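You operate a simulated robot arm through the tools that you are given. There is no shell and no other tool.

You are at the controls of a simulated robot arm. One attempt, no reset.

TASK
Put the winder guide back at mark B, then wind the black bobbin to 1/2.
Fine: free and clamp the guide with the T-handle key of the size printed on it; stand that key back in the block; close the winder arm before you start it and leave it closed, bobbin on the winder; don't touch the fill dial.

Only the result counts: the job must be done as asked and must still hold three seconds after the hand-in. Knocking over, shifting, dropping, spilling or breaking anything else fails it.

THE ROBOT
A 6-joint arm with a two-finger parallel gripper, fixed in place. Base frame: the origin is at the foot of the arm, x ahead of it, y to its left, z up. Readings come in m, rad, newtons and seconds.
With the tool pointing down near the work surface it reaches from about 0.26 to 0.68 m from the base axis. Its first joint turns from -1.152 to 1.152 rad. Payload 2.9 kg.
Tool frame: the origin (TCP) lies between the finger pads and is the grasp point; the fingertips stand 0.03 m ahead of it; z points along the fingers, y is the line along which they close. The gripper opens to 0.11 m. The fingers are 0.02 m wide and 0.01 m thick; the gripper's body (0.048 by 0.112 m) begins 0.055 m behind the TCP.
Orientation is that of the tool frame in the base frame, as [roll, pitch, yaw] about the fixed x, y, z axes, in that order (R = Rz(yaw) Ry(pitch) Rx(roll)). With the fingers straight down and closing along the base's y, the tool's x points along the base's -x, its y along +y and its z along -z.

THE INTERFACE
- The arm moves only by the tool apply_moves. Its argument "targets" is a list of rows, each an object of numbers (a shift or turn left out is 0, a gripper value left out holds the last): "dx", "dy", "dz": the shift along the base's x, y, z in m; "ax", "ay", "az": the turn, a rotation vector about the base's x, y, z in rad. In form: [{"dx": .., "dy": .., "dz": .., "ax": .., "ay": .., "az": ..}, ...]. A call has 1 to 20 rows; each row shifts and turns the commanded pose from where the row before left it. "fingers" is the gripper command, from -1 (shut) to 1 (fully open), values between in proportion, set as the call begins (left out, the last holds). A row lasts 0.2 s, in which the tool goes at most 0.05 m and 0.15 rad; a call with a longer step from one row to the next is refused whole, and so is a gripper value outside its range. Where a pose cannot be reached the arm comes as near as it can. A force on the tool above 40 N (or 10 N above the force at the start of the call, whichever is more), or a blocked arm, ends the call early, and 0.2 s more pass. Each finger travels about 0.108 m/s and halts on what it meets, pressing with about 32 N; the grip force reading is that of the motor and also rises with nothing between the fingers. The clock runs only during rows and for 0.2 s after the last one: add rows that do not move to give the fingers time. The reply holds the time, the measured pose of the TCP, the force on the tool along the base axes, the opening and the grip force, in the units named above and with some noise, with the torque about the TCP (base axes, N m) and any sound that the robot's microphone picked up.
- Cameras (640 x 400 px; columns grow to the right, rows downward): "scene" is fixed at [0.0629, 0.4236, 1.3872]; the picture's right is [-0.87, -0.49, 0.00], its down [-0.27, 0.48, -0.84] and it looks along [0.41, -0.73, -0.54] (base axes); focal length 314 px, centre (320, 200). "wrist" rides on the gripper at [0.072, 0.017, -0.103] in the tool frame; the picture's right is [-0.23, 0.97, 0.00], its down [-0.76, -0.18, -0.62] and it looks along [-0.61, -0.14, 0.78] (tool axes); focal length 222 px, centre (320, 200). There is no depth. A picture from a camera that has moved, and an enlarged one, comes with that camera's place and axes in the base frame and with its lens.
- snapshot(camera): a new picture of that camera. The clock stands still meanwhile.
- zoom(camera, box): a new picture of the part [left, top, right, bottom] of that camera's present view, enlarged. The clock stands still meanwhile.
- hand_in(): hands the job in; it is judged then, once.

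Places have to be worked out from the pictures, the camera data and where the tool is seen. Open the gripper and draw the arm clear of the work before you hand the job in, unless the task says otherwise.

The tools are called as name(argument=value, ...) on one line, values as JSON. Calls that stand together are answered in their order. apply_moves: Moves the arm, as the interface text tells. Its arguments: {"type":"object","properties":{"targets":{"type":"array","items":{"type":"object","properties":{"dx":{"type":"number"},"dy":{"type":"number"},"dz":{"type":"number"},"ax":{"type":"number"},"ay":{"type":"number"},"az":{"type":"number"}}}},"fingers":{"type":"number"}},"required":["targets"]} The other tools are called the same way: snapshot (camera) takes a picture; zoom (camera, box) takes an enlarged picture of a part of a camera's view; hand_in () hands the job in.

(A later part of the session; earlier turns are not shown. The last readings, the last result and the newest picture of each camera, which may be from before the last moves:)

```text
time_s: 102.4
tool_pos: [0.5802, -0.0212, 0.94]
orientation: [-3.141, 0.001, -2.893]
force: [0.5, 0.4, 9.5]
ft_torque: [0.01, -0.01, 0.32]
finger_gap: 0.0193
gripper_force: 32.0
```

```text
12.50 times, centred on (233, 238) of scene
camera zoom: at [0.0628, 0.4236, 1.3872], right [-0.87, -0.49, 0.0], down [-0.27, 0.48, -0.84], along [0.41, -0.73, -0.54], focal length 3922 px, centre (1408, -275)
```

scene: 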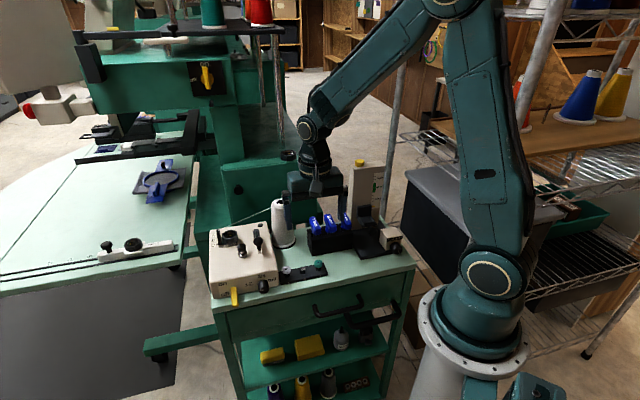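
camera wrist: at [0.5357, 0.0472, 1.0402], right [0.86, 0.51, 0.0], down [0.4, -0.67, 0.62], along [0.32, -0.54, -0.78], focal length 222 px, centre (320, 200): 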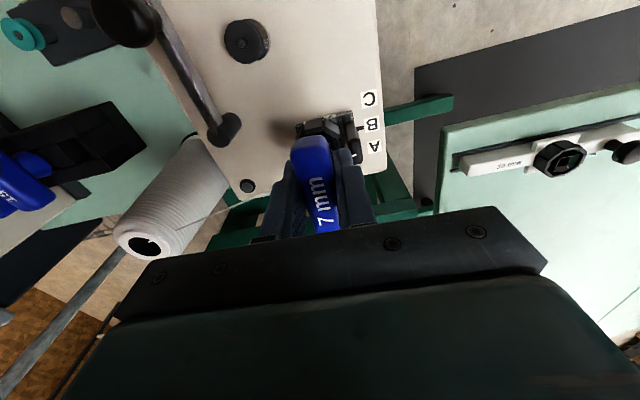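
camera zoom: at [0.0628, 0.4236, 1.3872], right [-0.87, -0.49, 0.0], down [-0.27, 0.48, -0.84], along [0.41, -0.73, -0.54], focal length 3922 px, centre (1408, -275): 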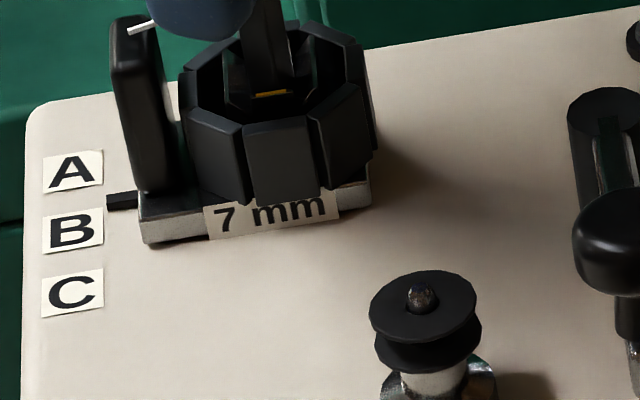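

At the clockwise stop (torque 0.32), base corner reads 245. Now the identical fast 7 mm push toward C.

apply_moves(targets=[{"dx": -0.0025, "dy": 0.0025}, {"dx": -0.0025, "dy": 0.0025}])

zoom(camera="scene", box=[208, 222, 258, 254])

apply_moves(targets=[{}, {}, {}, {}])

zoom(camera="scene", box=[208, 222, 258, 254])

```text
time_s: 103.0
tool_pos: [0.5755, -0.0169, 0.9406]
orientation: [3.14, 0.001, -2.892]
force: [7.6, -6.9, 7.2]
ft_torque: [-0.3, -0.44, 0.35]
finger_gap: 0.0192
gripper_force: 32.2
```

```text
12.50 times, centred on (233, 238) of scene
camera zoom: at [0.063, 0.4234, 1.3872], right [-0.87, -0.49, 0.0], down [-0.27, 0.48, -0.84], along [0.41, -0.73, -0.54], focal length 3922 px, centre (1408, -275)
```

zoom: 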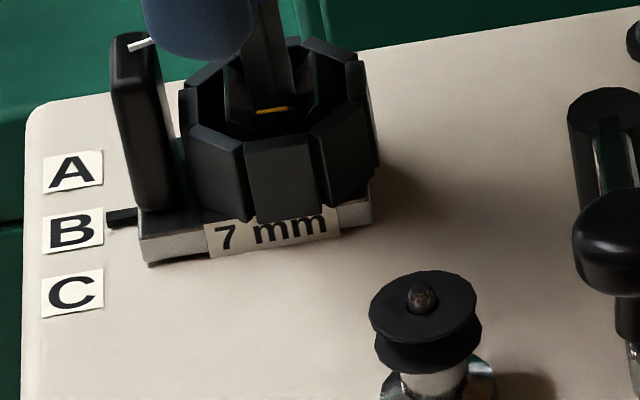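

```text
time_s: 104.0
tool_pos: [0.5762, -0.0161, 0.9405]
orientation: [-3.141, -0.001, -2.89]
force: [-2.7, -1.1, 11.2]
ft_torque: [-0.02, 0.21, 0.31]
finger_gap: 0.0197
gripper_force: 31.2
```

```text
12.50 times, centred on (233, 238) of scene
camera zoom: at [0.0626, 0.4236, 1.3872], right [-0.87, -0.49, 0.0], down [-0.27, 0.48, -0.84], along [0.41, -0.73, -0.54], focal length 3922 px, centre (1408, -275)
```

zoom: 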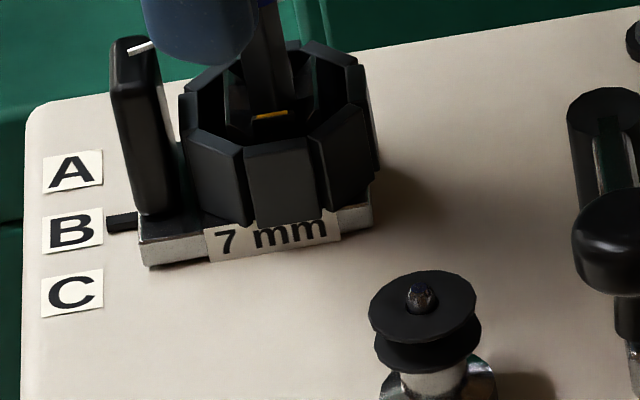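

At the stop the same push met 10 N (versus 2 N loosened) with slow creep: so the guide is clamped here, just compliant, and the pointer is back on B. I unwind only to zero torque and lift the key straight out.

apply_moves(targets=[{"az": 0.1}, {"az": 0.1}, {"az": 0.1}, {"az": 0.05}, {}])

zoom(camera="scene", box=[208, 222, 258, 254])

```text
time_s: 105.2
tool_pos: [0.5754, -0.014, 0.9401]
orientation: [-3.142, 0.001, -2.539]
force: [0.2, 0.4, 0.1]
ft_torque: [0.02, 0.05, 0.0]
finger_gap: 0.0195
gripper_force: 31.9
```

```text
12.50 times, centred on (233, 238) of scene
camera zoom: at [0.0629, 0.4236, 1.3872], right [-0.87, -0.49, 0.0], down [-0.27, 0.48, -0.84], along [0.41, -0.73, -0.54], focal length 3922 px, centre (1408, -275)
```

zoom: 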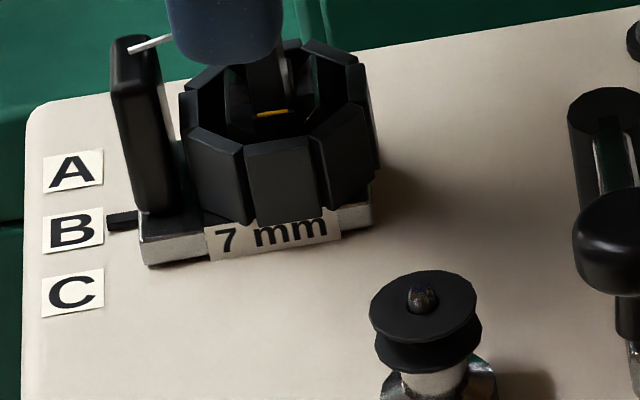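

Zero load, the socket mark is at its original angle and the pointer on B. I lift the key straight out.

apply_moves(targets=[{"dz": 0.005}, {"dz": 0.01}, {"dz": 0.015}, {"dz": 0.02}, {"dz": 0.02}, {}])

zoom(camera="scene", box=[208, 222, 258, 254])

zoom(camera="scene", box=[208, 230, 232, 248])

snapshot(camera="wrist")

```text
time_s: 106.6
tool_pos: [0.5729, -0.0157, 1.0097]
orientation: [-3.14, -0.001, -2.54]
force: [0.0, 0.4, -1.6]
ft_torque: [-0.03, 0.0, -0.03]
finger_gap: 0.0189
gripper_force: 31.9
```

```text
12.50 times, centred on (233, 238) of scene
camera zoom: at [0.0629, 0.4236, 1.3872], right [-0.87, -0.49, 0.0], down [-0.27, 0.48, -0.84], along [0.41, -0.73, -0.54], focal length 3922 px, centre (1408, -275)
```

zoom: 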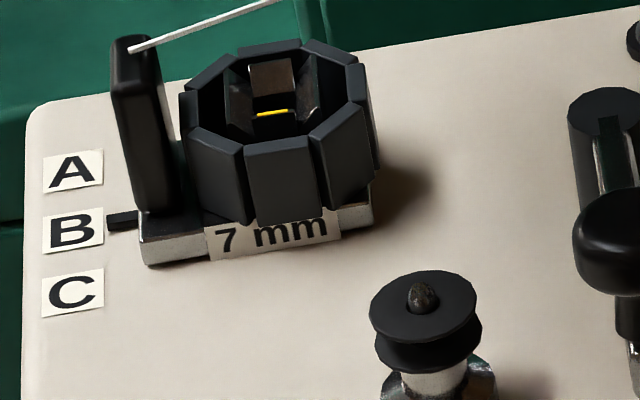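

```text
16.00 times, centred on (220, 239) of scene
camera zoom: at [0.0629, 0.4236, 1.3872], right [-0.87, -0.49, 0.0], down [-0.27, 0.48, -0.84], along [0.41, -0.73, -0.54], focal length 5020 px, centre (1920, -424)
```

zoom: 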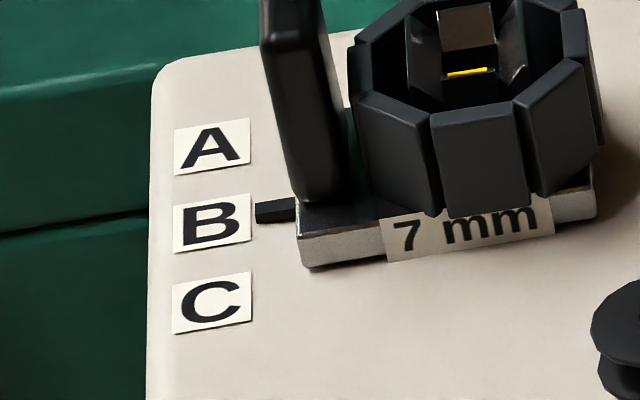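

```text
taken
camera wrist: at [0.5048, -0.043, 1.1152], right [-0.36, 0.93, 0.0], down [0.73, 0.28, 0.62], along [0.58, 0.23, -0.78], focal length 222 px, centre (320, 200)
```

wrist: 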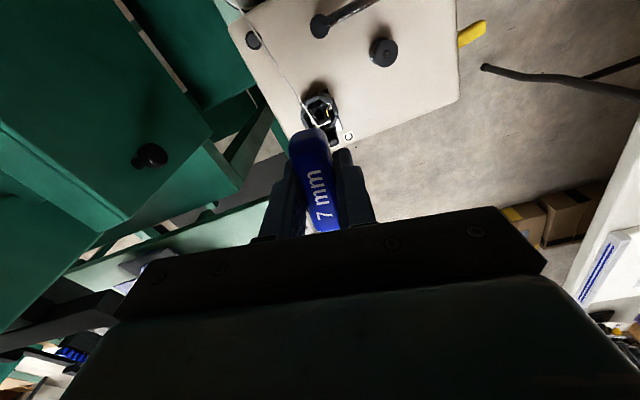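

The guide is at B, clamped, key out. Now I carry the key back high over everything, turning to yaw 2.334, to above its pocket in the block.

apply_moves(targets=[{"dz": 0.02}, {"dx": -0.01635, "dy": -0.01163, "az": -0.128}, {"dx": -0.01635, "dy": -0.01163, "az": -0.128}, {"dx": -0.01635, "dy": -0.01163, "az": -0.128}, {"dx": -0.01635, "dy": -0.01163, "az": -0.128}, {"dx": -0.01635, "dy": -0.01163, "az": -0.128}, {"dx": -0.01635, "dy": -0.01163, "az": -0.128}, {"dx": -0.01635, "dy": -0.01163, "az": -0.128}, {"dx": -0.01635, "dy": -0.01163, "az": -0.128}, {"dx": -0.01635, "dy": -0.01163, "az": -0.128}, {"dx": -0.01635, "dy": -0.01163, "az": -0.128}, {"dx": -0.01635, "dy": -0.01163, "az": -0.129}, {}])

snapshot(camera="wrist")

zoom(camera="scene", box=[280, 170, 370, 265])

```text
time_s: 109.4
tool_pos: [0.3938, -0.1428, 1.0299]
orientation: [-3.141, 0.0, 2.333]
force: [0.5, 0.3, -0.3]
ft_torque: [-0.02, 0.0, -0.01]
finger_gap: 0.0195
gripper_force: 32.2
```

```text
taken
camera wrist: at [0.3559, -0.08, 1.1341], right [0.86, 0.51, 0.0], down [0.4, -0.67, 0.62], along [0.32, -0.54, -0.78], focal length 222 px, centre (320, 200)
```

wrist: 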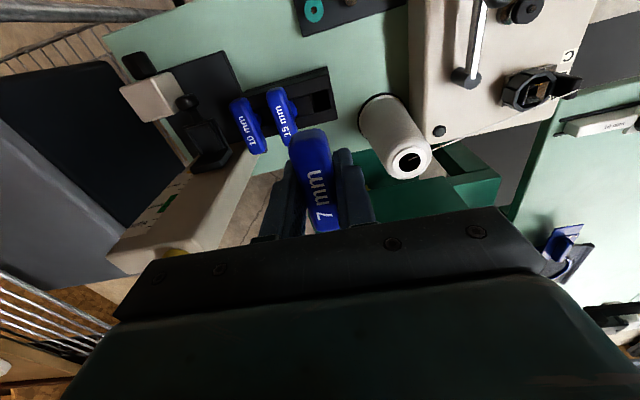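

```text
4.21 times, centred on (325, 218) of scene
camera zoom: at [0.0629, 0.4236, 1.3872], right [-0.87, -0.49, 0.0], down [-0.27, 0.48, -0.84], along [0.41, -0.73, -0.54], focal length 1321 px, centre (299, 126)
```

zoom: 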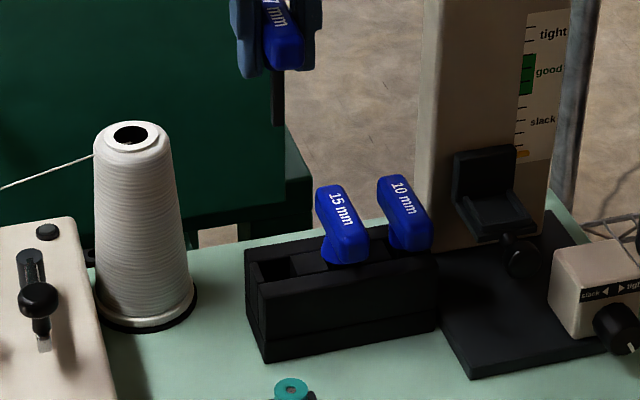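

I am above the block; I enlarge the wrist view to locate the empty pocket precisely before lowering.

zoom(camera="wrist", box=[270, 60, 350, 130])

zoom(camera="scene", box=[310, 210, 350, 250])

```text
5.71 times, centred on (310, 95) of wrist
camera zoom: at [0.3559, -0.08, 1.1341], right [0.86, 0.51, 0.0], down [0.4, -0.67, 0.62], along [0.32, -0.54, -0.78], focal length 1269 px, centre (377, 800)
```

zoom: 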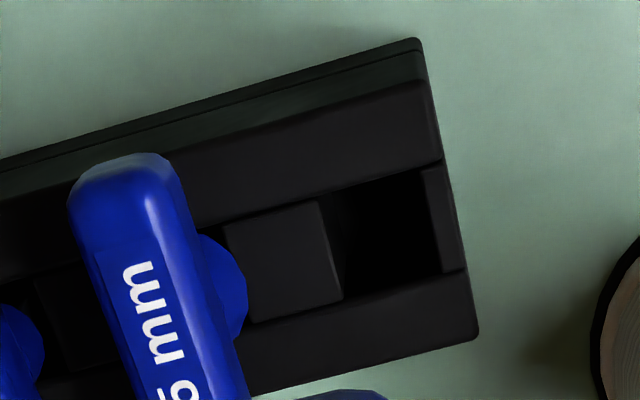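

```text
10.00 times, centred on (330, 230) of scene
camera zoom: at [0.0629, 0.4236, 1.3872], right [-0.87, -0.49, 0.0], down [-0.27, 0.48, -0.84], along [0.41, -0.73, -0.54], focal length 3138 px, centre (220, -100)
```

zoom: 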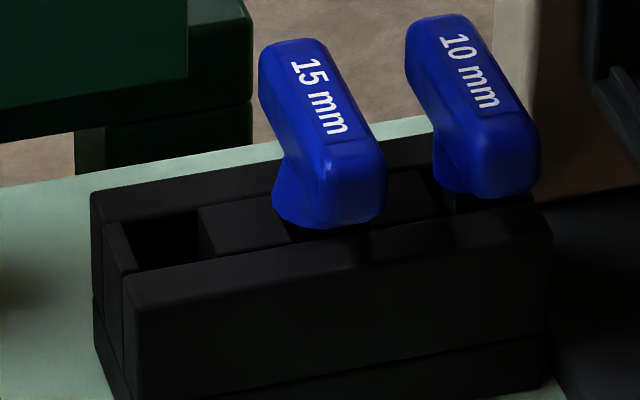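

The pocket centre computes to (0.394, -0.143), right under the key. I lower straight down, slowly near the end.

apply_moves(targets=[{"dz": -0.02}, {"dz": -0.02}, {"dz": -0.02}, {"dz": -0.015}, {"dz": -0.01}, {}])

apply_moves(targets=[{"dz": -0.01}, {"dz": -0.01}, {"dz": -0.01}, {}])

apply_moves(targets=[{"dz": -0.006}, {"dz": -0.006}, {"dz": -0.006}, {}])

zoom(camera="scene", box=[290, 190, 360, 260])

```text
time_s: 110.8
tool_pos: [0.3941, -0.1434, 0.9442]
orientation: [3.141, 0.0, 2.332]
force: [0.3, 0.1, 0.1]
ft_torque: [0.03, -0.01, 0.0]
finger_gap: 0.0193
gripper_force: 32.0
```

```text
time_s: 111.8
tool_pos: [0.3952, -0.1429, 0.9133]
orientation: [3.142, 0.001, 2.333]
force: [-0.2, 0.3, -0.4]
ft_torque: [-0.05, -0.03, -0.01]
finger_gap: 0.0193
gripper_force: 32.0
```

```text
time_s: 112.8
tool_pos: [0.3953, -0.1426, 0.8972]
orientation: [-3.141, 0.0, 2.333]
force: [-0.1, -0.2, -0.7]
ft_torque: [0.0, 0.02, 0.04]
finger_gap: 0.0193
gripper_force: 31.5
```

```text
5.71 times, centred on (325, 225) of scene
camera zoom: at [0.0629, 0.4236, 1.3872], right [-0.87, -0.49, 0.0], down [-0.27, 0.48, -0.84], along [0.41, -0.73, -0.54], focal length 1793 px, centre (291, 57)
```

zoom: 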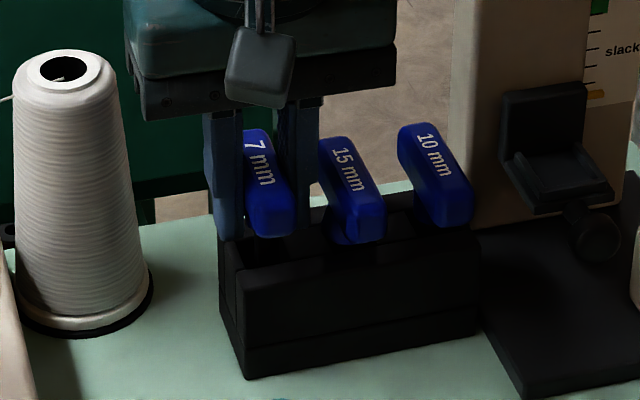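

No contact yet at 0.897. I lower the remaining centimetre in 3 mm steps.

apply_moves(targets=[{"dz": -0.003}, {"dz": -0.003}, {}])

apply_moves(targets=[{"dz": -0.002}, {"dz": -0.002}, {}])

```text
time_s: 113.6
tool_pos: [0.3944, -0.1424, 0.8911]
orientation: [3.142, 0.001, 2.333]
force: [-0.9, -0.1, -0.9]
ft_torque: [0.01, 0.02, 0.01]
finger_gap: 0.0192
gripper_force: 32.0
```

```text
time_s: 114.4
tool_pos: [0.395, -0.1436, 0.8869]
orientation: [3.14, -0.001, 2.334]
force: [0.6, -0.1, 0.4]
ft_torque: [0.01, -0.01, -0.01]
finger_gap: 0.0193
gripper_force: 32.5
```

At z 0.887 almost no force. I go down by single millimetres until it rests.

apply_moves(targets=[{"dz": -0.001}, {"dz": -0.001}, {}])

apply_moves(targets=[{"dz": -0.001}, {"dz": -0.001}, {}])

zoom(camera="scene", box=[300, 200, 360, 260])

```text
time_s: 115.2
tool_pos: [0.3948, -0.1422, 0.8854]
orientation: [3.14, 0.002, 2.333]
force: [-4.3, 3.0, 22.6]
ft_torque: [0.04, 0.41, -0.08]
finger_gap: 0.0193
gripper_force: 31.8
```

```text
time_s: 115.7
tool_pos: [0.3943, -0.1428, 0.8856]
orientation: [3.141, 0.002, 2.337]
force: [-3.4, 1.1, 5.7]
ft_torque: [0.08, 0.24, -0.04]
finger_gap: 0.0194
gripper_force: 32.5
stopped in row 2: the force on the tool passed its limit at 44 N (the readings are from after the stop); the commanded pose is now the measured one
```

```text
6.67 times, centred on (330, 230) of scene
camera zoom: at [0.0628, 0.4237, 1.3872], right [-0.87, -0.49, 0.0], down [-0.27, 0.48, -0.84], along [0.41, -0.73, -0.54], focal length 2092 px, centre (253, 0)
```

zoom: 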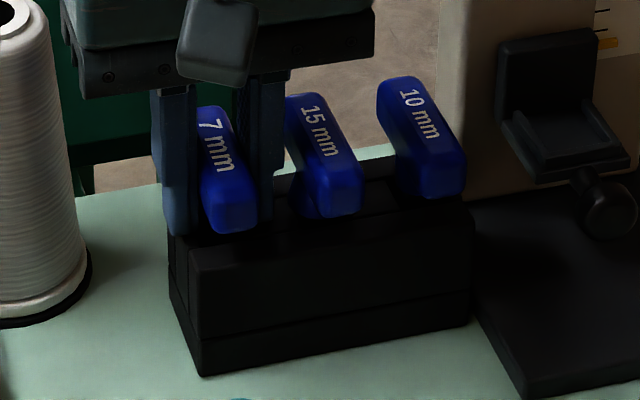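

The last step pressed a fingertip on the block's top (44 N); the block has not shifted in the picture. I rise 1.5 mm and open the fingers gently to let the key stand.

apply_moves(targets=[{"dz": 0.0015}, {}])

apply_moves(targets=[{}, {}], fingers=-0.5)

zoom(camera="wrist", box=[230, 110, 410, 250])

zoom(camera="scene", box=[300, 200, 360, 260])

```text
time_s: 116.3
tool_pos: [0.3963, -0.1432, 0.8871]
orientation: [3.139, 0.001, 2.333]
force: [-0.4, 0.4, -0.8]
ft_torque: [-0.02, -0.01, 0.0]
finger_gap: 0.0193
gripper_force: 32.5
```

```text
time_s: 116.9
tool_pos: [0.3956, -0.1432, 0.8873]
orientation: [3.139, 0.001, 2.334]
force: [-0.3, 0.5, -0.5]
ft_torque: [-0.04, -0.01, 0.02]
finger_gap: 0.0274
gripper_force: 0.0
```

```text
2.86 times, centred on (320, 180) of wrist
camera zoom: at [0.357, -0.0797, 0.9917], right [0.86, 0.51, 0.0], down [0.4, -0.67, 0.62], along [0.32, -0.54, -0.78], focal length 635 px, centre (320, 257)
```

zoom: 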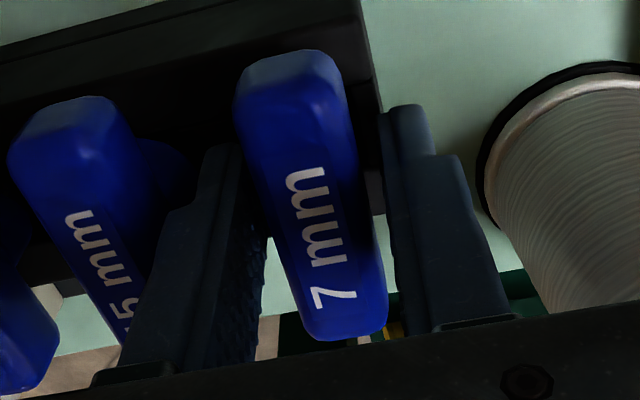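

```text
6.67 times, centred on (330, 230) of scene
camera zoom: at [0.0629, 0.4236, 1.3872], right [-0.87, -0.49, 0.0], down [-0.27, 0.48, -0.84], along [0.41, -0.73, -0.54], focal length 2092 px, centre (253, 0)
```

zoom: 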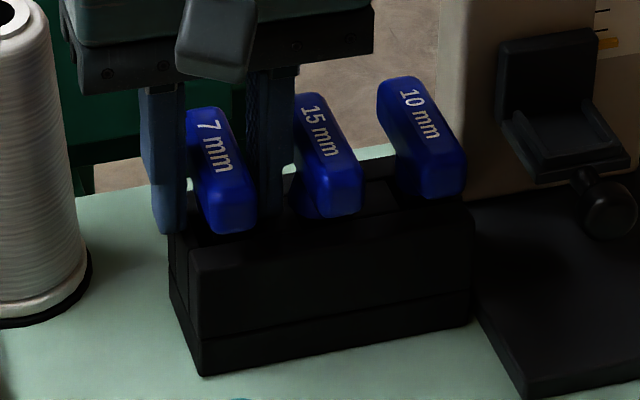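

The key stands upright like before with 4 mm clearance to each pad. I raise the gripper straight up.

apply_moves(targets=[{"dz": 0.01}, {"dz": 0.015}, {"dz": 0.02}, {"dz": 0.03}, {"dz": 0.03}, {}])

zoom(camera="scene", box=[300, 200, 360, 260])

zoom(camera="wrist", box=[210, 60, 430, 230])

```text
time_s: 118.3
tool_pos: [0.3953, -0.1421, 0.9927]
orientation: [3.14, 0.001, 2.333]
force: [0.5, -0.4, 0.1]
ft_torque: [0.01, -0.01, -0.01]
finger_gap: 0.0274
gripper_force: 0.0
```

```text
6.67 times, centred on (330, 230) of scene
camera zoom: at [0.0629, 0.4236, 1.3872], right [-0.87, -0.49, 0.0], down [-0.27, 0.48, -0.84], along [0.41, -0.73, -0.54], focal length 2092 px, centre (253, 0)
```

zoom: 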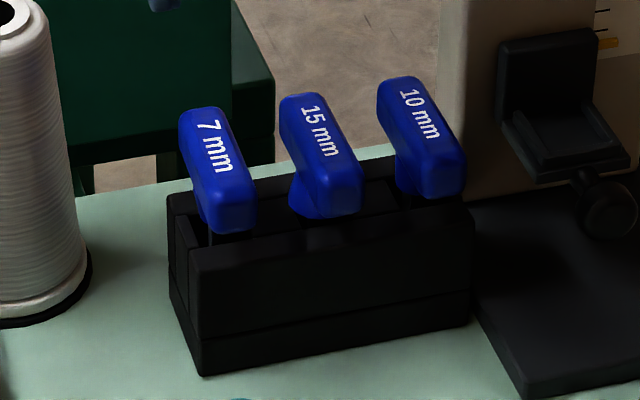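

```text
2.35 times, centred on (320, 145) of wrist
camera zoom: at [0.3573, -0.0792, 1.097], right [0.86, 0.51, 0.0], down [0.4, -0.67, 0.62], along [0.32, -0.54, -0.78], focal length 523 px, centre (320, 329)
```

zoom: 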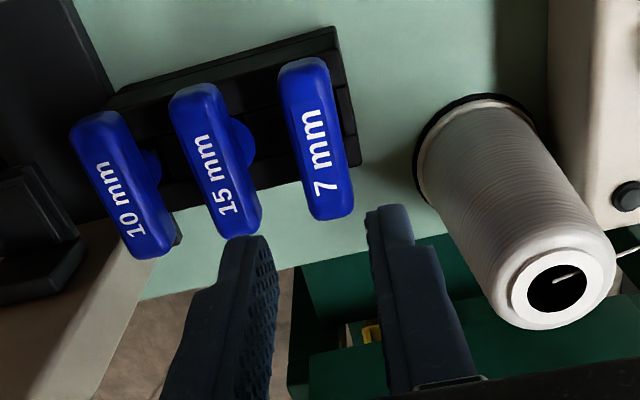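

The 7 mm key stands in its place as at the start. Next the winder arm: I move to a spot where the wrist camera sees the arm and bobbin.

apply_moves(targets=[{"dx": 0.0085, "dy": 0.0365, "dz": 0.003}, {"dx": 0.0085, "dy": 0.0365}, {"dx": 0.0085, "dy": 0.0365}, {"dx": 0.0085, "dy": 0.0365}, {"dx": 0.0085, "dy": 0.0365}, {"dx": 0.0085, "dy": 0.0365}, {}], fingers=-1)

snapshot(camera="wrist")

zoom(camera="scene", box=[240, 220, 290, 260])

```text
time_s: 119.9
tool_pos: [0.4469, 0.0768, 0.9953]
orientation: [3.14, 0.004, 2.333]
force: [-0.1, -0.4, 0.0]
ft_torque: [-0.03, 0.02, -0.01]
finger_gap: 0.0
gripper_force: 31.6
```

```text
taken
camera wrist: at [0.4084, 0.1401, 1.0995], right [0.86, 0.51, 0.0], down [0.4, -0.67, 0.62], along [0.32, -0.54, -0.78], focal length 222 px, centre (320, 200)
```

wrist: 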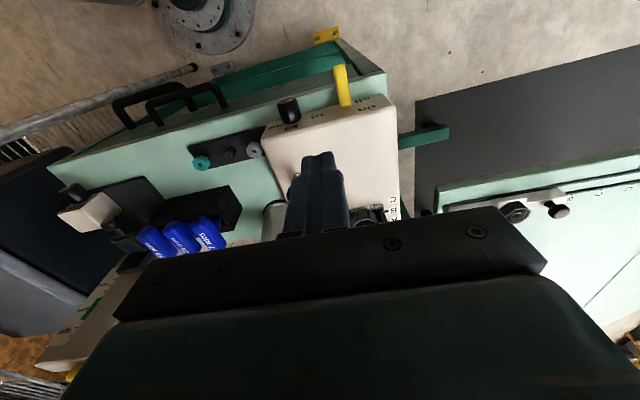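

```text
10.00 times, centred on (265, 240) of scene
camera zoom: at [0.0629, 0.4236, 1.3872], right [-0.87, -0.49, 0.0], down [-0.27, 0.48, -0.84], along [0.41, -0.73, -0.54], focal length 3138 px, centre (870, -200)
```

zoom: 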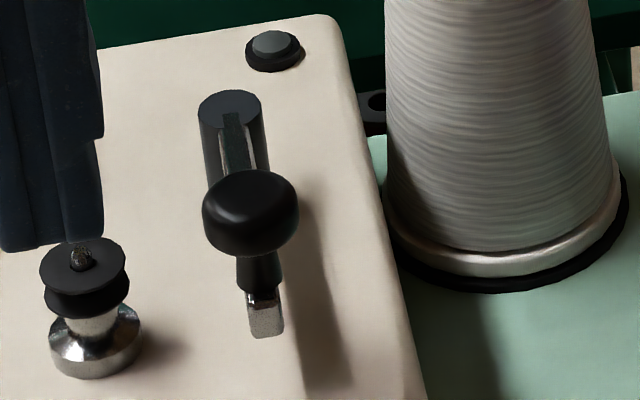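

The closed fingers block the middle; I open them for a clear look at the arm, bobbin, dial and lever.

apply_moves(targets=[{}, {}, {}], fingers=1)

zoom(camera="wrist", box=[240, 90, 420, 230])

zoom(camera="wrist", box=[250, 50, 390, 150])

```text
time_s: 120.7
tool_pos: [0.4462, 0.0766, 0.9946]
orientation: [3.141, 0.002, 2.335]
force: [0.5, -1.2, -0.4]
ft_torque: [0.02, -0.03, 0.0]
finger_gap: 0.1101
gripper_force: 0.1
```

```text
2.86 times, centred on (330, 160) of wrist
camera zoom: at [0.4083, 0.1395, 1.0996], right [0.86, 0.51, 0.0], down [0.4, -0.67, 0.62], along [0.32, -0.54, -0.78], focal length 635 px, centre (291, 314)
```

zoom: 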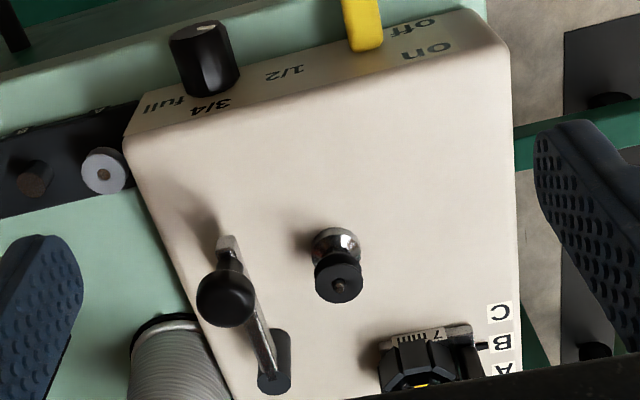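

```text
4.00 times, centred on (320, 100) of wrist
camera zoom: at [0.4083, 0.1395, 1.0996], right [0.86, 0.51, 0.0], down [0.4, -0.67, 0.62], along [0.32, -0.54, -0.78], focal length 888 px, centre (320, 600)
```

zoom: 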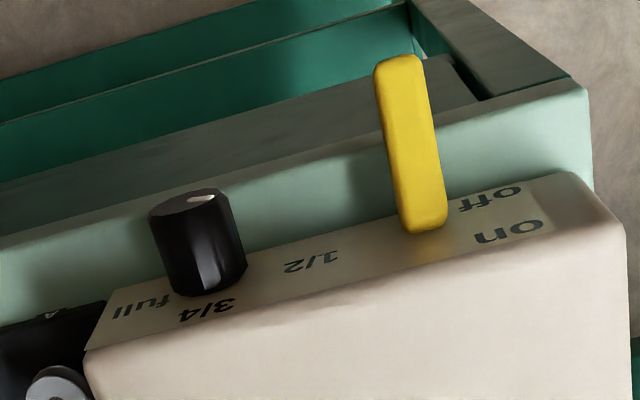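

The dial mark points to 1/2 and the lever hangs down at "off". The arm swings toward the bobbin when its knob (near (0.4615, 0.005, 0.909)) is pushed along +x+y. I close the fingers and go to a spot just behind the knob.

apply_moves(targets=[{"dy": -0.03}, {"dy": -0.03, "dx": -0.0015}, {"dy": -0.0345, "dx": -0.0015}, {}], fingers=-1)

zoom(camera="scene", box=[235, 195, 295, 255])

snapshot(camera="wrist")

```text
time_s: 121.7
tool_pos: [0.4428, -0.0192, 0.9959]
orientation: [3.14, 0.002, 2.334]
force: [1.1, -0.2, -0.1]
ft_torque: [-0.01, -0.03, -0.01]
finger_gap: 0.0
gripper_force: 32.7
```

```text
6.67 times, centred on (265, 225) of scene
camera zoom: at [0.0629, 0.4236, 1.3872], right [-0.87, -0.49, 0.0], down [-0.27, 0.48, -0.84], along [0.41, -0.73, -0.54], focal length 2092 px, centre (687, 33)
```

zoom: 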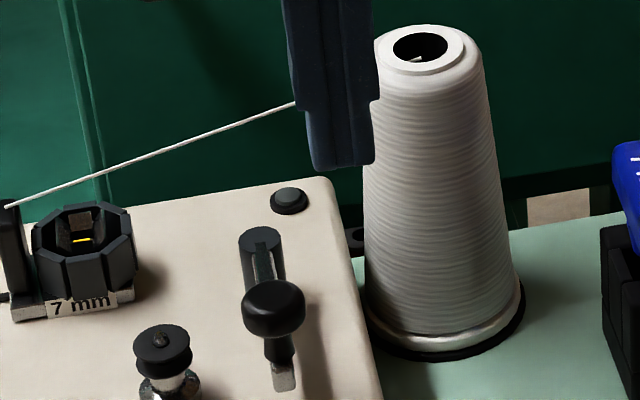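

```text
taken
camera wrist: at [0.4043, 0.0443, 1.0999], right [0.86, 0.51, 0.0], down [0.4, -0.67, 0.62], along [0.32, -0.54, -0.78], focal length 222 px, centre (320, 200)
```

wrist: 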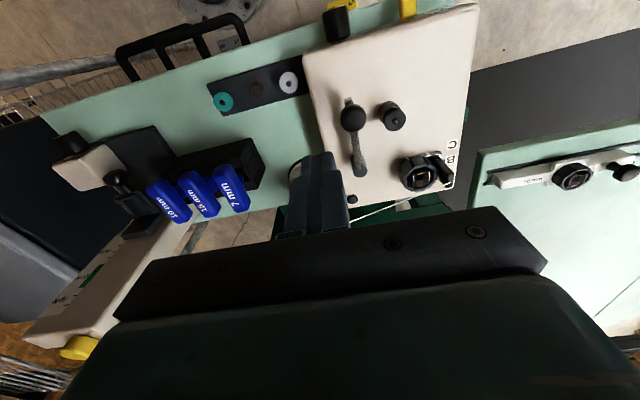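

I lower the closed fingers beside the knob on its outer side, stopping a bit high to check clearance.

apply_moves(targets=[{"dz": -0.02}, {"dz": -0.02}, {"dz": -0.018}, {}])

zoom(camera="scene", box=[240, 215, 290, 260])

zoom(camera="wrist", box=[280, 60, 420, 200])

```text
time_s: 122.7
tool_pos: [0.4432, -0.0196, 0.9372]
orientation: [3.141, 0.001, 2.333]
force: [0.1, -0.6, -0.4]
ft_torque: [0.01, -0.01, 0.0]
finger_gap: 0.0
gripper_force: 32.0
```

```text
8.89 times, centred on (265, 238) of scene
camera zoom: at [0.0629, 0.4236, 1.3872], right [-0.87, -0.49, 0.0], down [-0.27, 0.48, -0.84], along [0.41, -0.73, -0.54], focal length 2789 px, centre (809, -133)
```

zoom: 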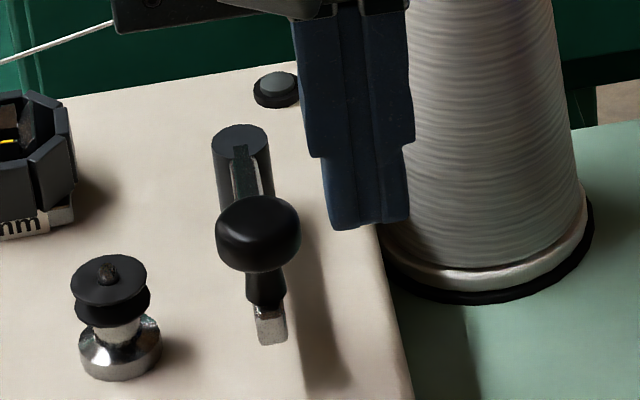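

```text
2.86 times, centred on (350, 130) of wrist
camera zoom: at [0.4051, 0.0444, 1.0411], right [0.86, 0.51, 0.0], down [0.4, -0.67, 0.62], along [0.32, -0.54, -0.78], focal length 635 px, centre (234, 400)
```

zoom: 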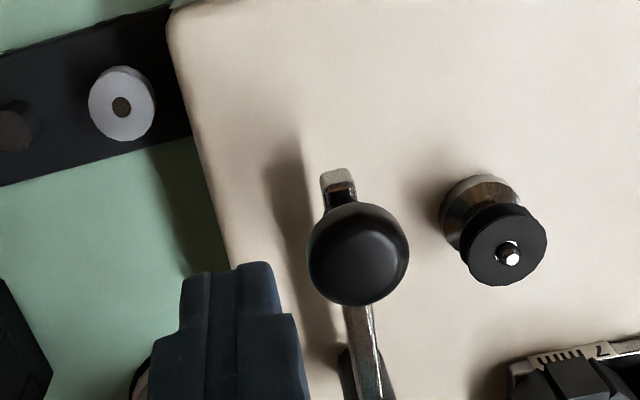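

The finger face is about 8 mm from the knob. I lower 1 cm more to knob height, align sideways 3 mm, and start pushing gently along the closing direction.

apply_moves(targets=[{"dx": -0.002, "dy": 0.0022, "dz": -0.01}, {}, {"dx": 0.0036, "dy": 0.00345}, {"dx": 0.0036, "dy": 0.00345}, {}])

apply_moves(targets=[{"dx": 0.0022, "dy": 0.0021}, {"dx": 0.0022, "dy": 0.0021}, {}])

zoom(camera="scene", box=[240, 215, 290, 260])

```text
time_s: 123.9
tool_pos: [0.4491, -0.009, 0.9266]
orientation: [-3.141, 0.002, 2.332]
force: [-0.4, -0.7, -1.0]
ft_torque: [0.0, 0.01, 0.02]
finger_gap: 0.0
gripper_force: 32.1
```

```text
time_s: 124.7
tool_pos: [0.4534, -0.0058, 0.9258]
orientation: [-3.14, 0.0, 2.334]
force: [-1.2, -0.8, 0.0]
ft_torque: [0.02, 0.01, 0.01]
finger_gap: 0.0004
gripper_force: 32.1
```

```text
8.89 times, centred on (265, 238) of scene
camera zoom: at [0.0629, 0.4236, 1.3872], right [-0.87, -0.49, 0.0], down [-0.27, 0.48, -0.84], along [0.41, -0.73, -0.54], focal length 2789 px, centre (809, -133)
```

zoom: 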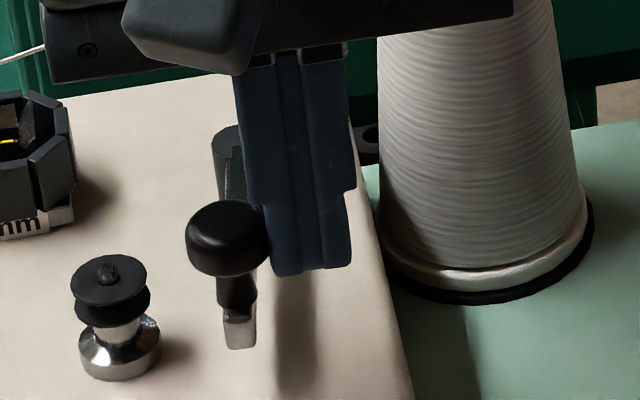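

The arm swings easily (about 1.4 N). I continue pushing it toward the bobbin in steps.

apply_moves(targets=[{"dx": 0.0029, "dy": 0.0028}, {"dx": 0.0029, "dy": 0.0028}, {"dx": 0.0029, "dy": 0.0026}, {}])

zoom(camera="scene", box=[240, 215, 290, 260])

zoom(camera="wrist", box=[280, 60, 420, 200])

```text
time_s: 125.7
tool_pos: [0.4621, 0.0028, 0.9277]
orientation: [3.14, 0.004, 2.336]
force: [0.3, 0.2, -0.5]
ft_torque: [0.0, -0.02, 0.02]
finger_gap: 0.0
gripper_force: 32.0
```

```text
8.89 times, centred on (265, 238) of scene
camera zoom: at [0.0629, 0.4236, 1.3872], right [-0.87, -0.49, 0.0], down [-0.27, 0.48, -0.84], along [0.41, -0.73, -0.54], focal length 2789 px, centre (809, -133)
```

zoom: 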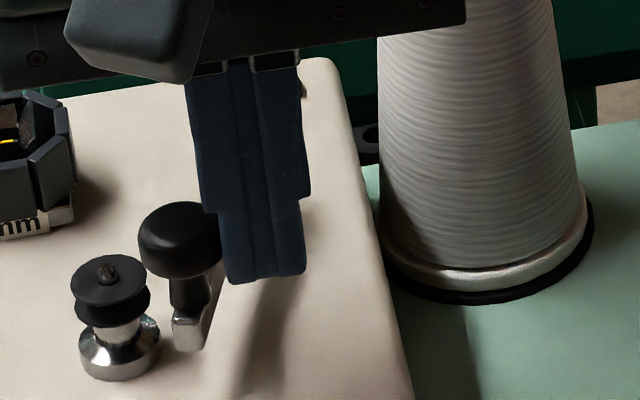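

```text
2.86 times, centred on (350, 130) of wrist
camera zoom: at [0.4231, 0.0662, 1.0315], right [0.86, 0.51, 0.0], down [0.4, -0.67, 0.62], along [0.32, -0.54, -0.78], focal length 635 px, centre (234, 400)
```

zoom: 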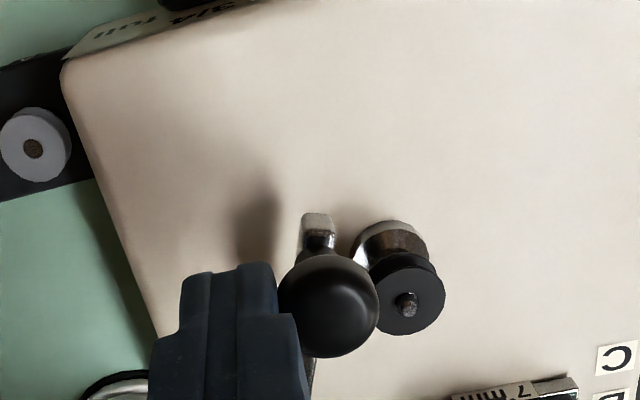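

The knob and its finger are now close to the bobbin. I go on in smaller steps, watching the force for the closed stop.

apply_moves(targets=[{"dx": 0.002, "dy": 0.0016}, {"dx": 0.002, "dy": 0.0016}, {}])

zoom(camera="scene", box=[240, 215, 290, 260])

apply_moves(targets=[{"dx": 0.002, "dy": 0.0014}, {"dx": 0.002, "dy": 0.0014}, {}])

zoom(camera="scene", box=[240, 215, 290, 260])

zoom(camera="wrist", box=[280, 60, 420, 200])

```text
time_s: 126.5
tool_pos: [0.465, 0.0051, 0.9269]
orientation: [3.139, 0.003, 2.333]
force: [-0.6, -0.5, 0.3]
ft_torque: [-0.02, -0.01, -0.03]
finger_gap: 0.0
gripper_force: 32.1
```

```text
8.89 times, centred on (265, 238) of scene
camera zoom: at [0.0629, 0.4236, 1.3872], right [-0.87, -0.49, 0.0], down [-0.27, 0.48, -0.84], along [0.41, -0.73, -0.54], focal length 2789 px, centre (809, -133)
```

zoom: 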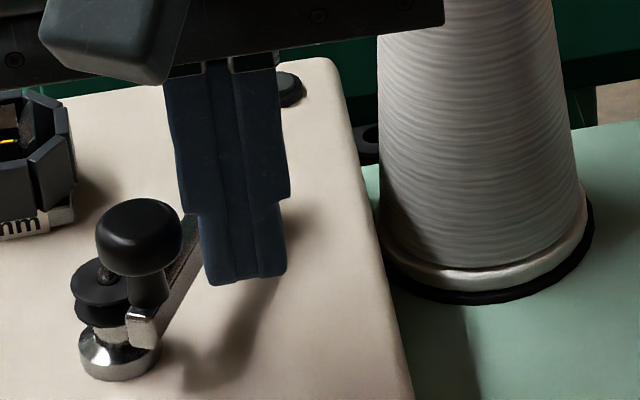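

```text
time_s: 127.3
tool_pos: [0.4687, 0.0087, 0.9269]
orientation: [3.141, 0.002, 2.333]
force: [1.0, -0.9, -0.3]
ft_torque: [0.01, 0.0, -0.01]
finger_gap: 0.0
gripper_force: 32.1
```

```text
8.89 times, centred on (265, 238) of scene
camera zoom: at [0.0629, 0.4236, 1.3872], right [-0.87, -0.49, 0.0], down [-0.27, 0.48, -0.84], along [0.41, -0.73, -0.54], focal length 2789 px, centre (809, -133)
```

zoom: 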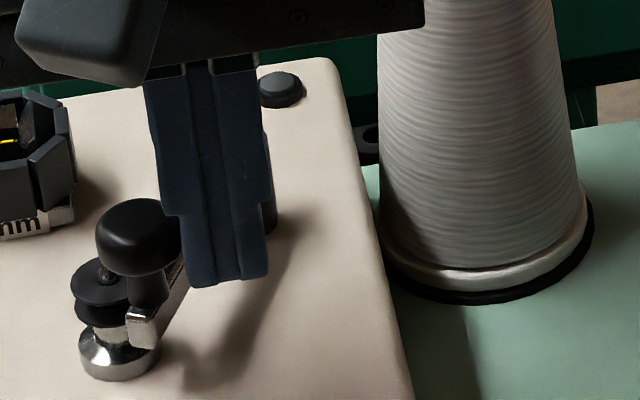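

```text
2.86 times, centred on (350, 130) of wrist
camera zoom: at [0.4312, 0.072, 1.0315], right [0.86, 0.51, 0.0], down [0.4, -0.67, 0.62], along [0.32, -0.54, -0.78], focal length 635 px, centre (234, 400)
```

zoom: 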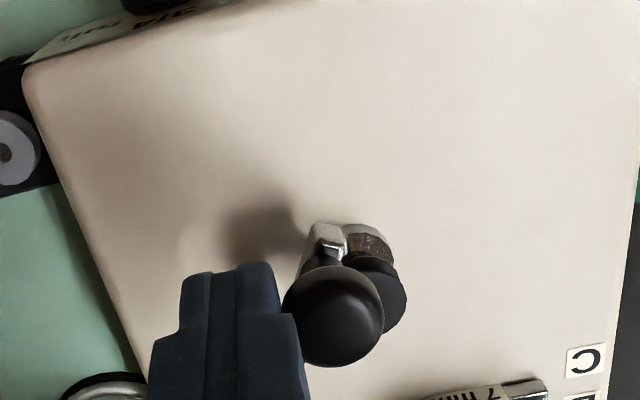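

Between the two pictures the arm snapped over by itself and rests against the bobbin, ahead of my fingers. A gentle extra nudge confirms the stop.

apply_moves(targets=[{"dx": 0.0015, "dy": 0.001}, {}])

zoom(camera="scene", box=[240, 215, 290, 260])

```text
time_s: 127.9
tool_pos: [0.4699, 0.0084, 0.9266]
orientation: [-3.14, 0.001, 2.333]
force: [-2.3, -2.4, 2.0]
ft_torque: [-0.03, 0.04, 0.01]
finger_gap: 0.0001
gripper_force: 32.0
```

```text
8.89 times, centred on (265, 238) of scene
camera zoom: at [0.0628, 0.4235, 1.3872], right [-0.87, -0.49, 0.0], down [-0.27, 0.48, -0.84], along [0.41, -0.73, -0.54], focal length 2789 px, centre (809, -133)
```

zoom: 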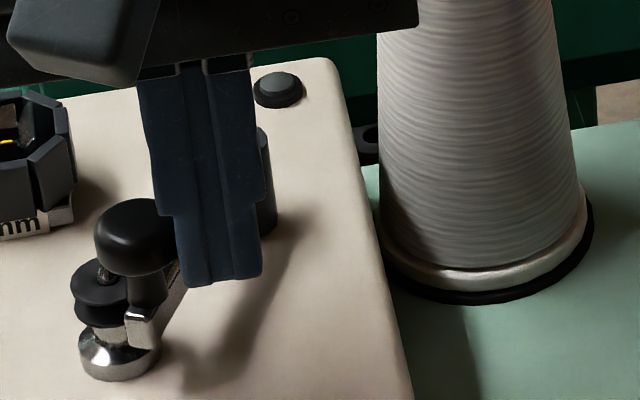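

The knob does not move further at 3 N – the arm is closed. I back off the way I came and rise clear.

apply_moves(targets=[{"dx": -0.004, "dy": -0.004}, {"dx": -0.006, "dy": -0.006}, {"dx": -0.006, "dy": -0.006}, {"dz": 0.02}, {"dz": 0.03}, {"dz": 0.02}, {}])

zoom(camera="scene", box=[240, 215, 290, 260])

zoom(camera="scene", box=[205, 220, 285, 305])

```text
time_s: 129.5
tool_pos: [0.4547, -0.0072, 0.9976]
orientation: [3.141, 0.001, 2.334]
force: [0.0, 0.3, -0.6]
ft_torque: [-0.01, -0.01, 0.01]
finger_gap: 0.0
gripper_force: 31.8
```

```text
8.89 times, centred on (265, 238) of scene
camera zoom: at [0.0629, 0.4236, 1.3872], right [-0.87, -0.49, 0.0], down [-0.27, 0.48, -0.84], along [0.41, -0.73, -0.54], focal length 2789 px, centre (809, -133)
```

zoom: 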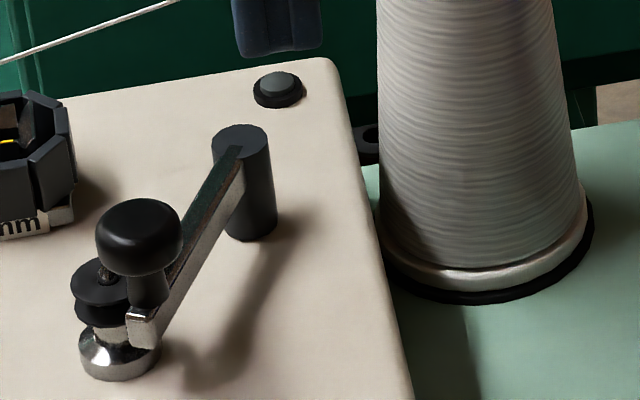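

```text
4.71 times, centred on (245, 262) of scene
camera zoom: at [0.0629, 0.4236, 1.3872], right [-0.87, -0.49, 0.0], down [-0.27, 0.48, -0.84], along [0.41, -0.73, -0.54], focal length 1477 px, centre (673, -94)
```

zoom: 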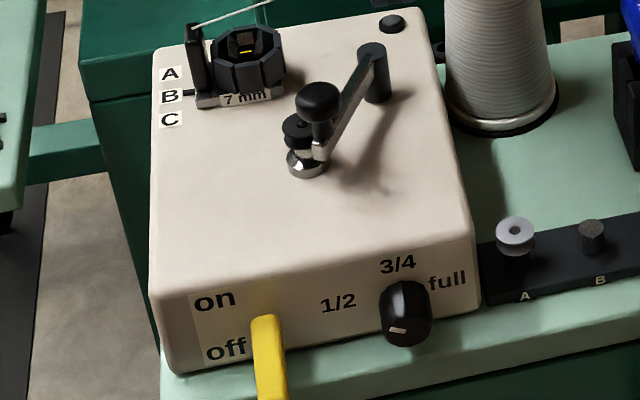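

The arm stays closed and the guide stands at B. Now the yellow lever: from both views its tip is near (0.4475, 0.118, 0.81), hinged at the face near (0.4745, 0.090, 0.828). I go above it with fingers open about 34 mm.

apply_moves(targets=[{"dy": 0.03}, {"dy": 0.03}, {"dy": 0.03}, {"dy": 0.028}, {"dz": -0.02}, {"dz": -0.02}, {}], fingers=-0.38)

snapshot(camera="wrist")

zoom(camera="wrist", box=[250, 90, 410, 230])

zoom(camera="scene", box=[205, 225, 285, 310])

```text
time_s: 131.1
tool_pos: [0.4549, 0.1127, 0.9568]
orientation: [3.139, 0.002, 2.332]
force: [-0.2, 0.2, 0.5]
ft_torque: [-0.02, -0.02, 0.01]
finger_gap: 0.0342
gripper_force: 0.0
```

```text
taken
camera wrist: at [0.4167, 0.1755, 1.0612], right [0.86, 0.51, 0.0], down [0.4, -0.67, 0.62], along [0.32, -0.54, -0.78], focal length 222 px, centre (320, 200)
```

wrist: 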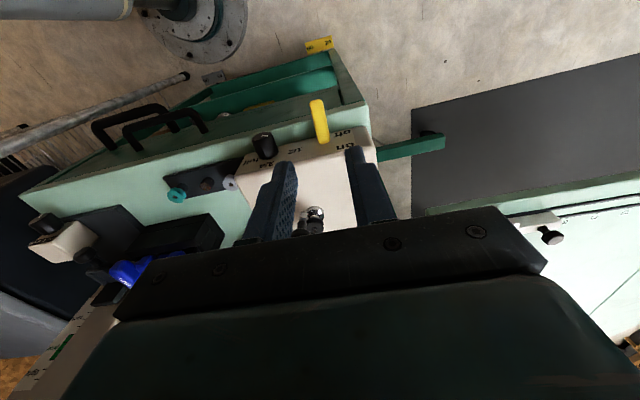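

```text
2.86 times, centred on (330, 160) of wrist
camera zoom: at [0.4167, 0.1755, 1.0612], right [0.86, 0.51, 0.0], down [0.4, -0.67, 0.62], along [0.32, -0.54, -0.78], focal length 635 px, centre (291, 314)
```

zoom: 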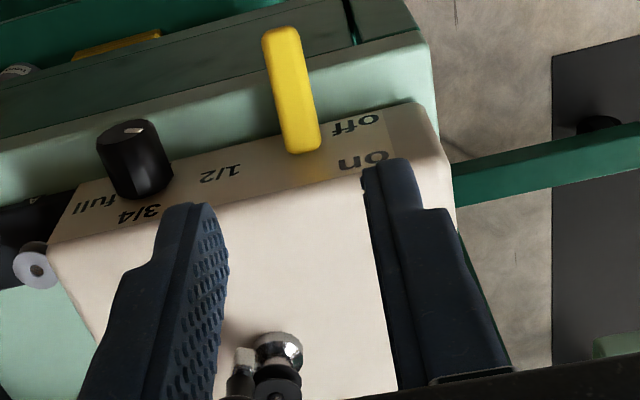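

```text
4.71 times, centred on (245, 268) of scene
camera zoom: at [0.0629, 0.4236, 1.3872], right [-0.87, -0.49, 0.0], down [-0.27, 0.48, -0.84], along [0.41, -0.73, -0.54], focal length 1477 px, centre (673, -118)
```

zoom: 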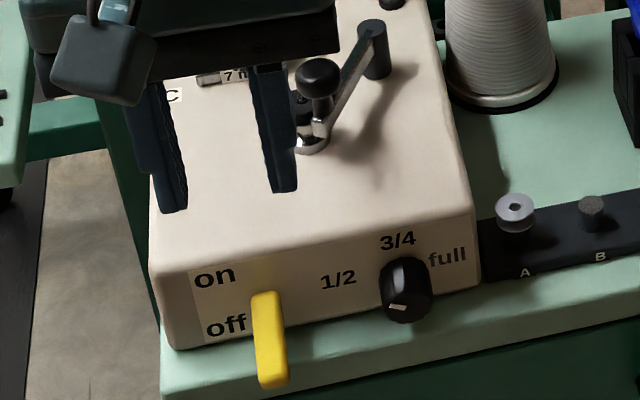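

The lever's centre line is 2–3 mm to one side of my TCP. I correct, lower the open fingers around it to z 0.836, staying above the table.

apply_moves(targets=[{"dx": -0.0013, "dy": -0.0024}, {"dz": -0.03}, {"dz": -0.03}, {"dz": -0.025}, {"dz": -0.02}, {}])

zoom(camera="scene", box=[205, 250, 285, 310])

zoom(camera="wrist", box=[230, 100, 410, 240])

```text
time_s: 132.5
tool_pos: [0.4541, 0.1096, 0.8517]
orientation: [3.139, 0.002, 2.333]
force: [-0.4, -0.5, -0.4]
ft_torque: [0.01, -0.02, 0.0]
finger_gap: 0.034
gripper_force: 0.2
```

```text
6.67 times, centred on (245, 280) of scene
camera zoom: at [0.0629, 0.4236, 1.3872], right [-0.87, -0.49, 0.0], down [-0.27, 0.48, -0.84], along [0.41, -0.73, -0.54], focal length 2092 px, centre (820, -333)
```

zoom: 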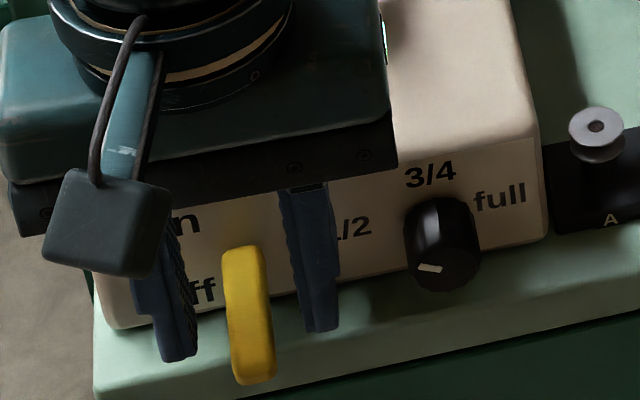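

```text
2.86 times, centred on (320, 170) of wrist
camera zoom: at [0.4156, 0.1732, 0.9567], right [0.86, 0.51, 0.0], down [0.4, -0.67, 0.62], along [0.32, -0.54, -0.78], focal length 635 px, centre (320, 286)
```

zoom: 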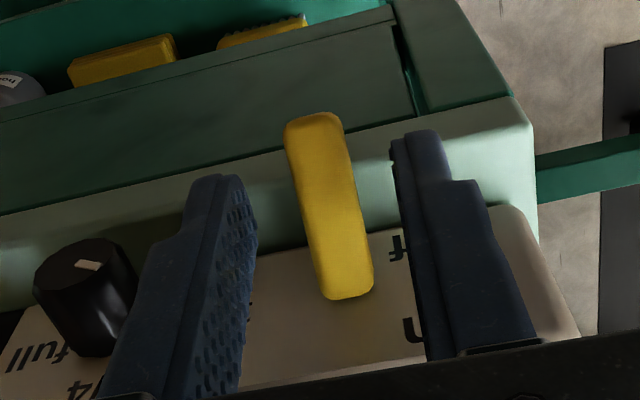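

The lever is centred between the fingers. I lower the last 15 mm and close on it.

apply_moves(targets=[{"dz": -0.008}, {"dz": -0.007}, {}])

zoom(camera="wrist", box=[230, 100, 410, 240])

zoom(camera="scene", box=[205, 250, 285, 310])

```text
time_s: 133.3
tool_pos: [0.4538, 0.1101, 0.8381]
orientation: [3.139, 0.001, 2.333]
force: [-0.5, -0.3, 0.8]
ft_torque: [-0.02, 0.02, -0.01]
finger_gap: 0.0342
gripper_force: 0.0
```

```text
2.86 times, centred on (320, 170) of wrist
camera zoom: at [0.4158, 0.1728, 0.9416], right [0.86, 0.51, 0.0], down [0.4, -0.67, 0.62], along [0.32, -0.54, -0.78], focal length 635 px, centre (320, 286)
```

zoom: 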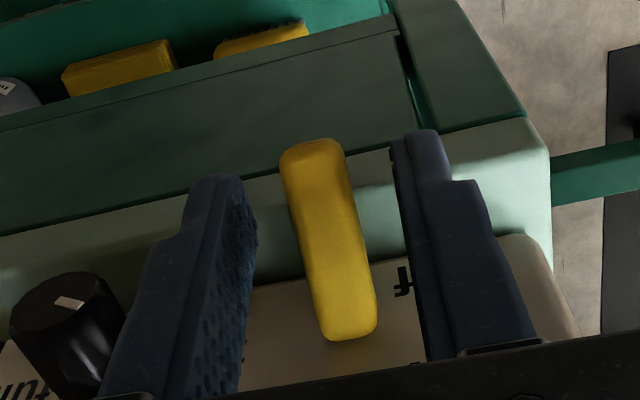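

```text
6.67 times, centred on (245, 280) of scene
camera zoom: at [0.0629, 0.4236, 1.3872], right [-0.87, -0.49, 0.0], down [-0.27, 0.48, -0.84], along [0.41, -0.73, -0.54], focal length 2092 px, centre (820, -333)
```

zoom: 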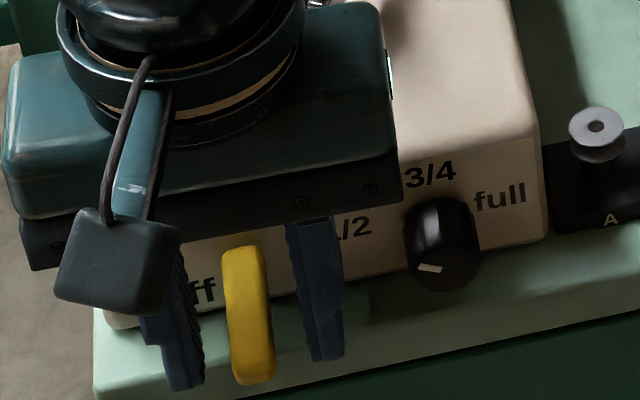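

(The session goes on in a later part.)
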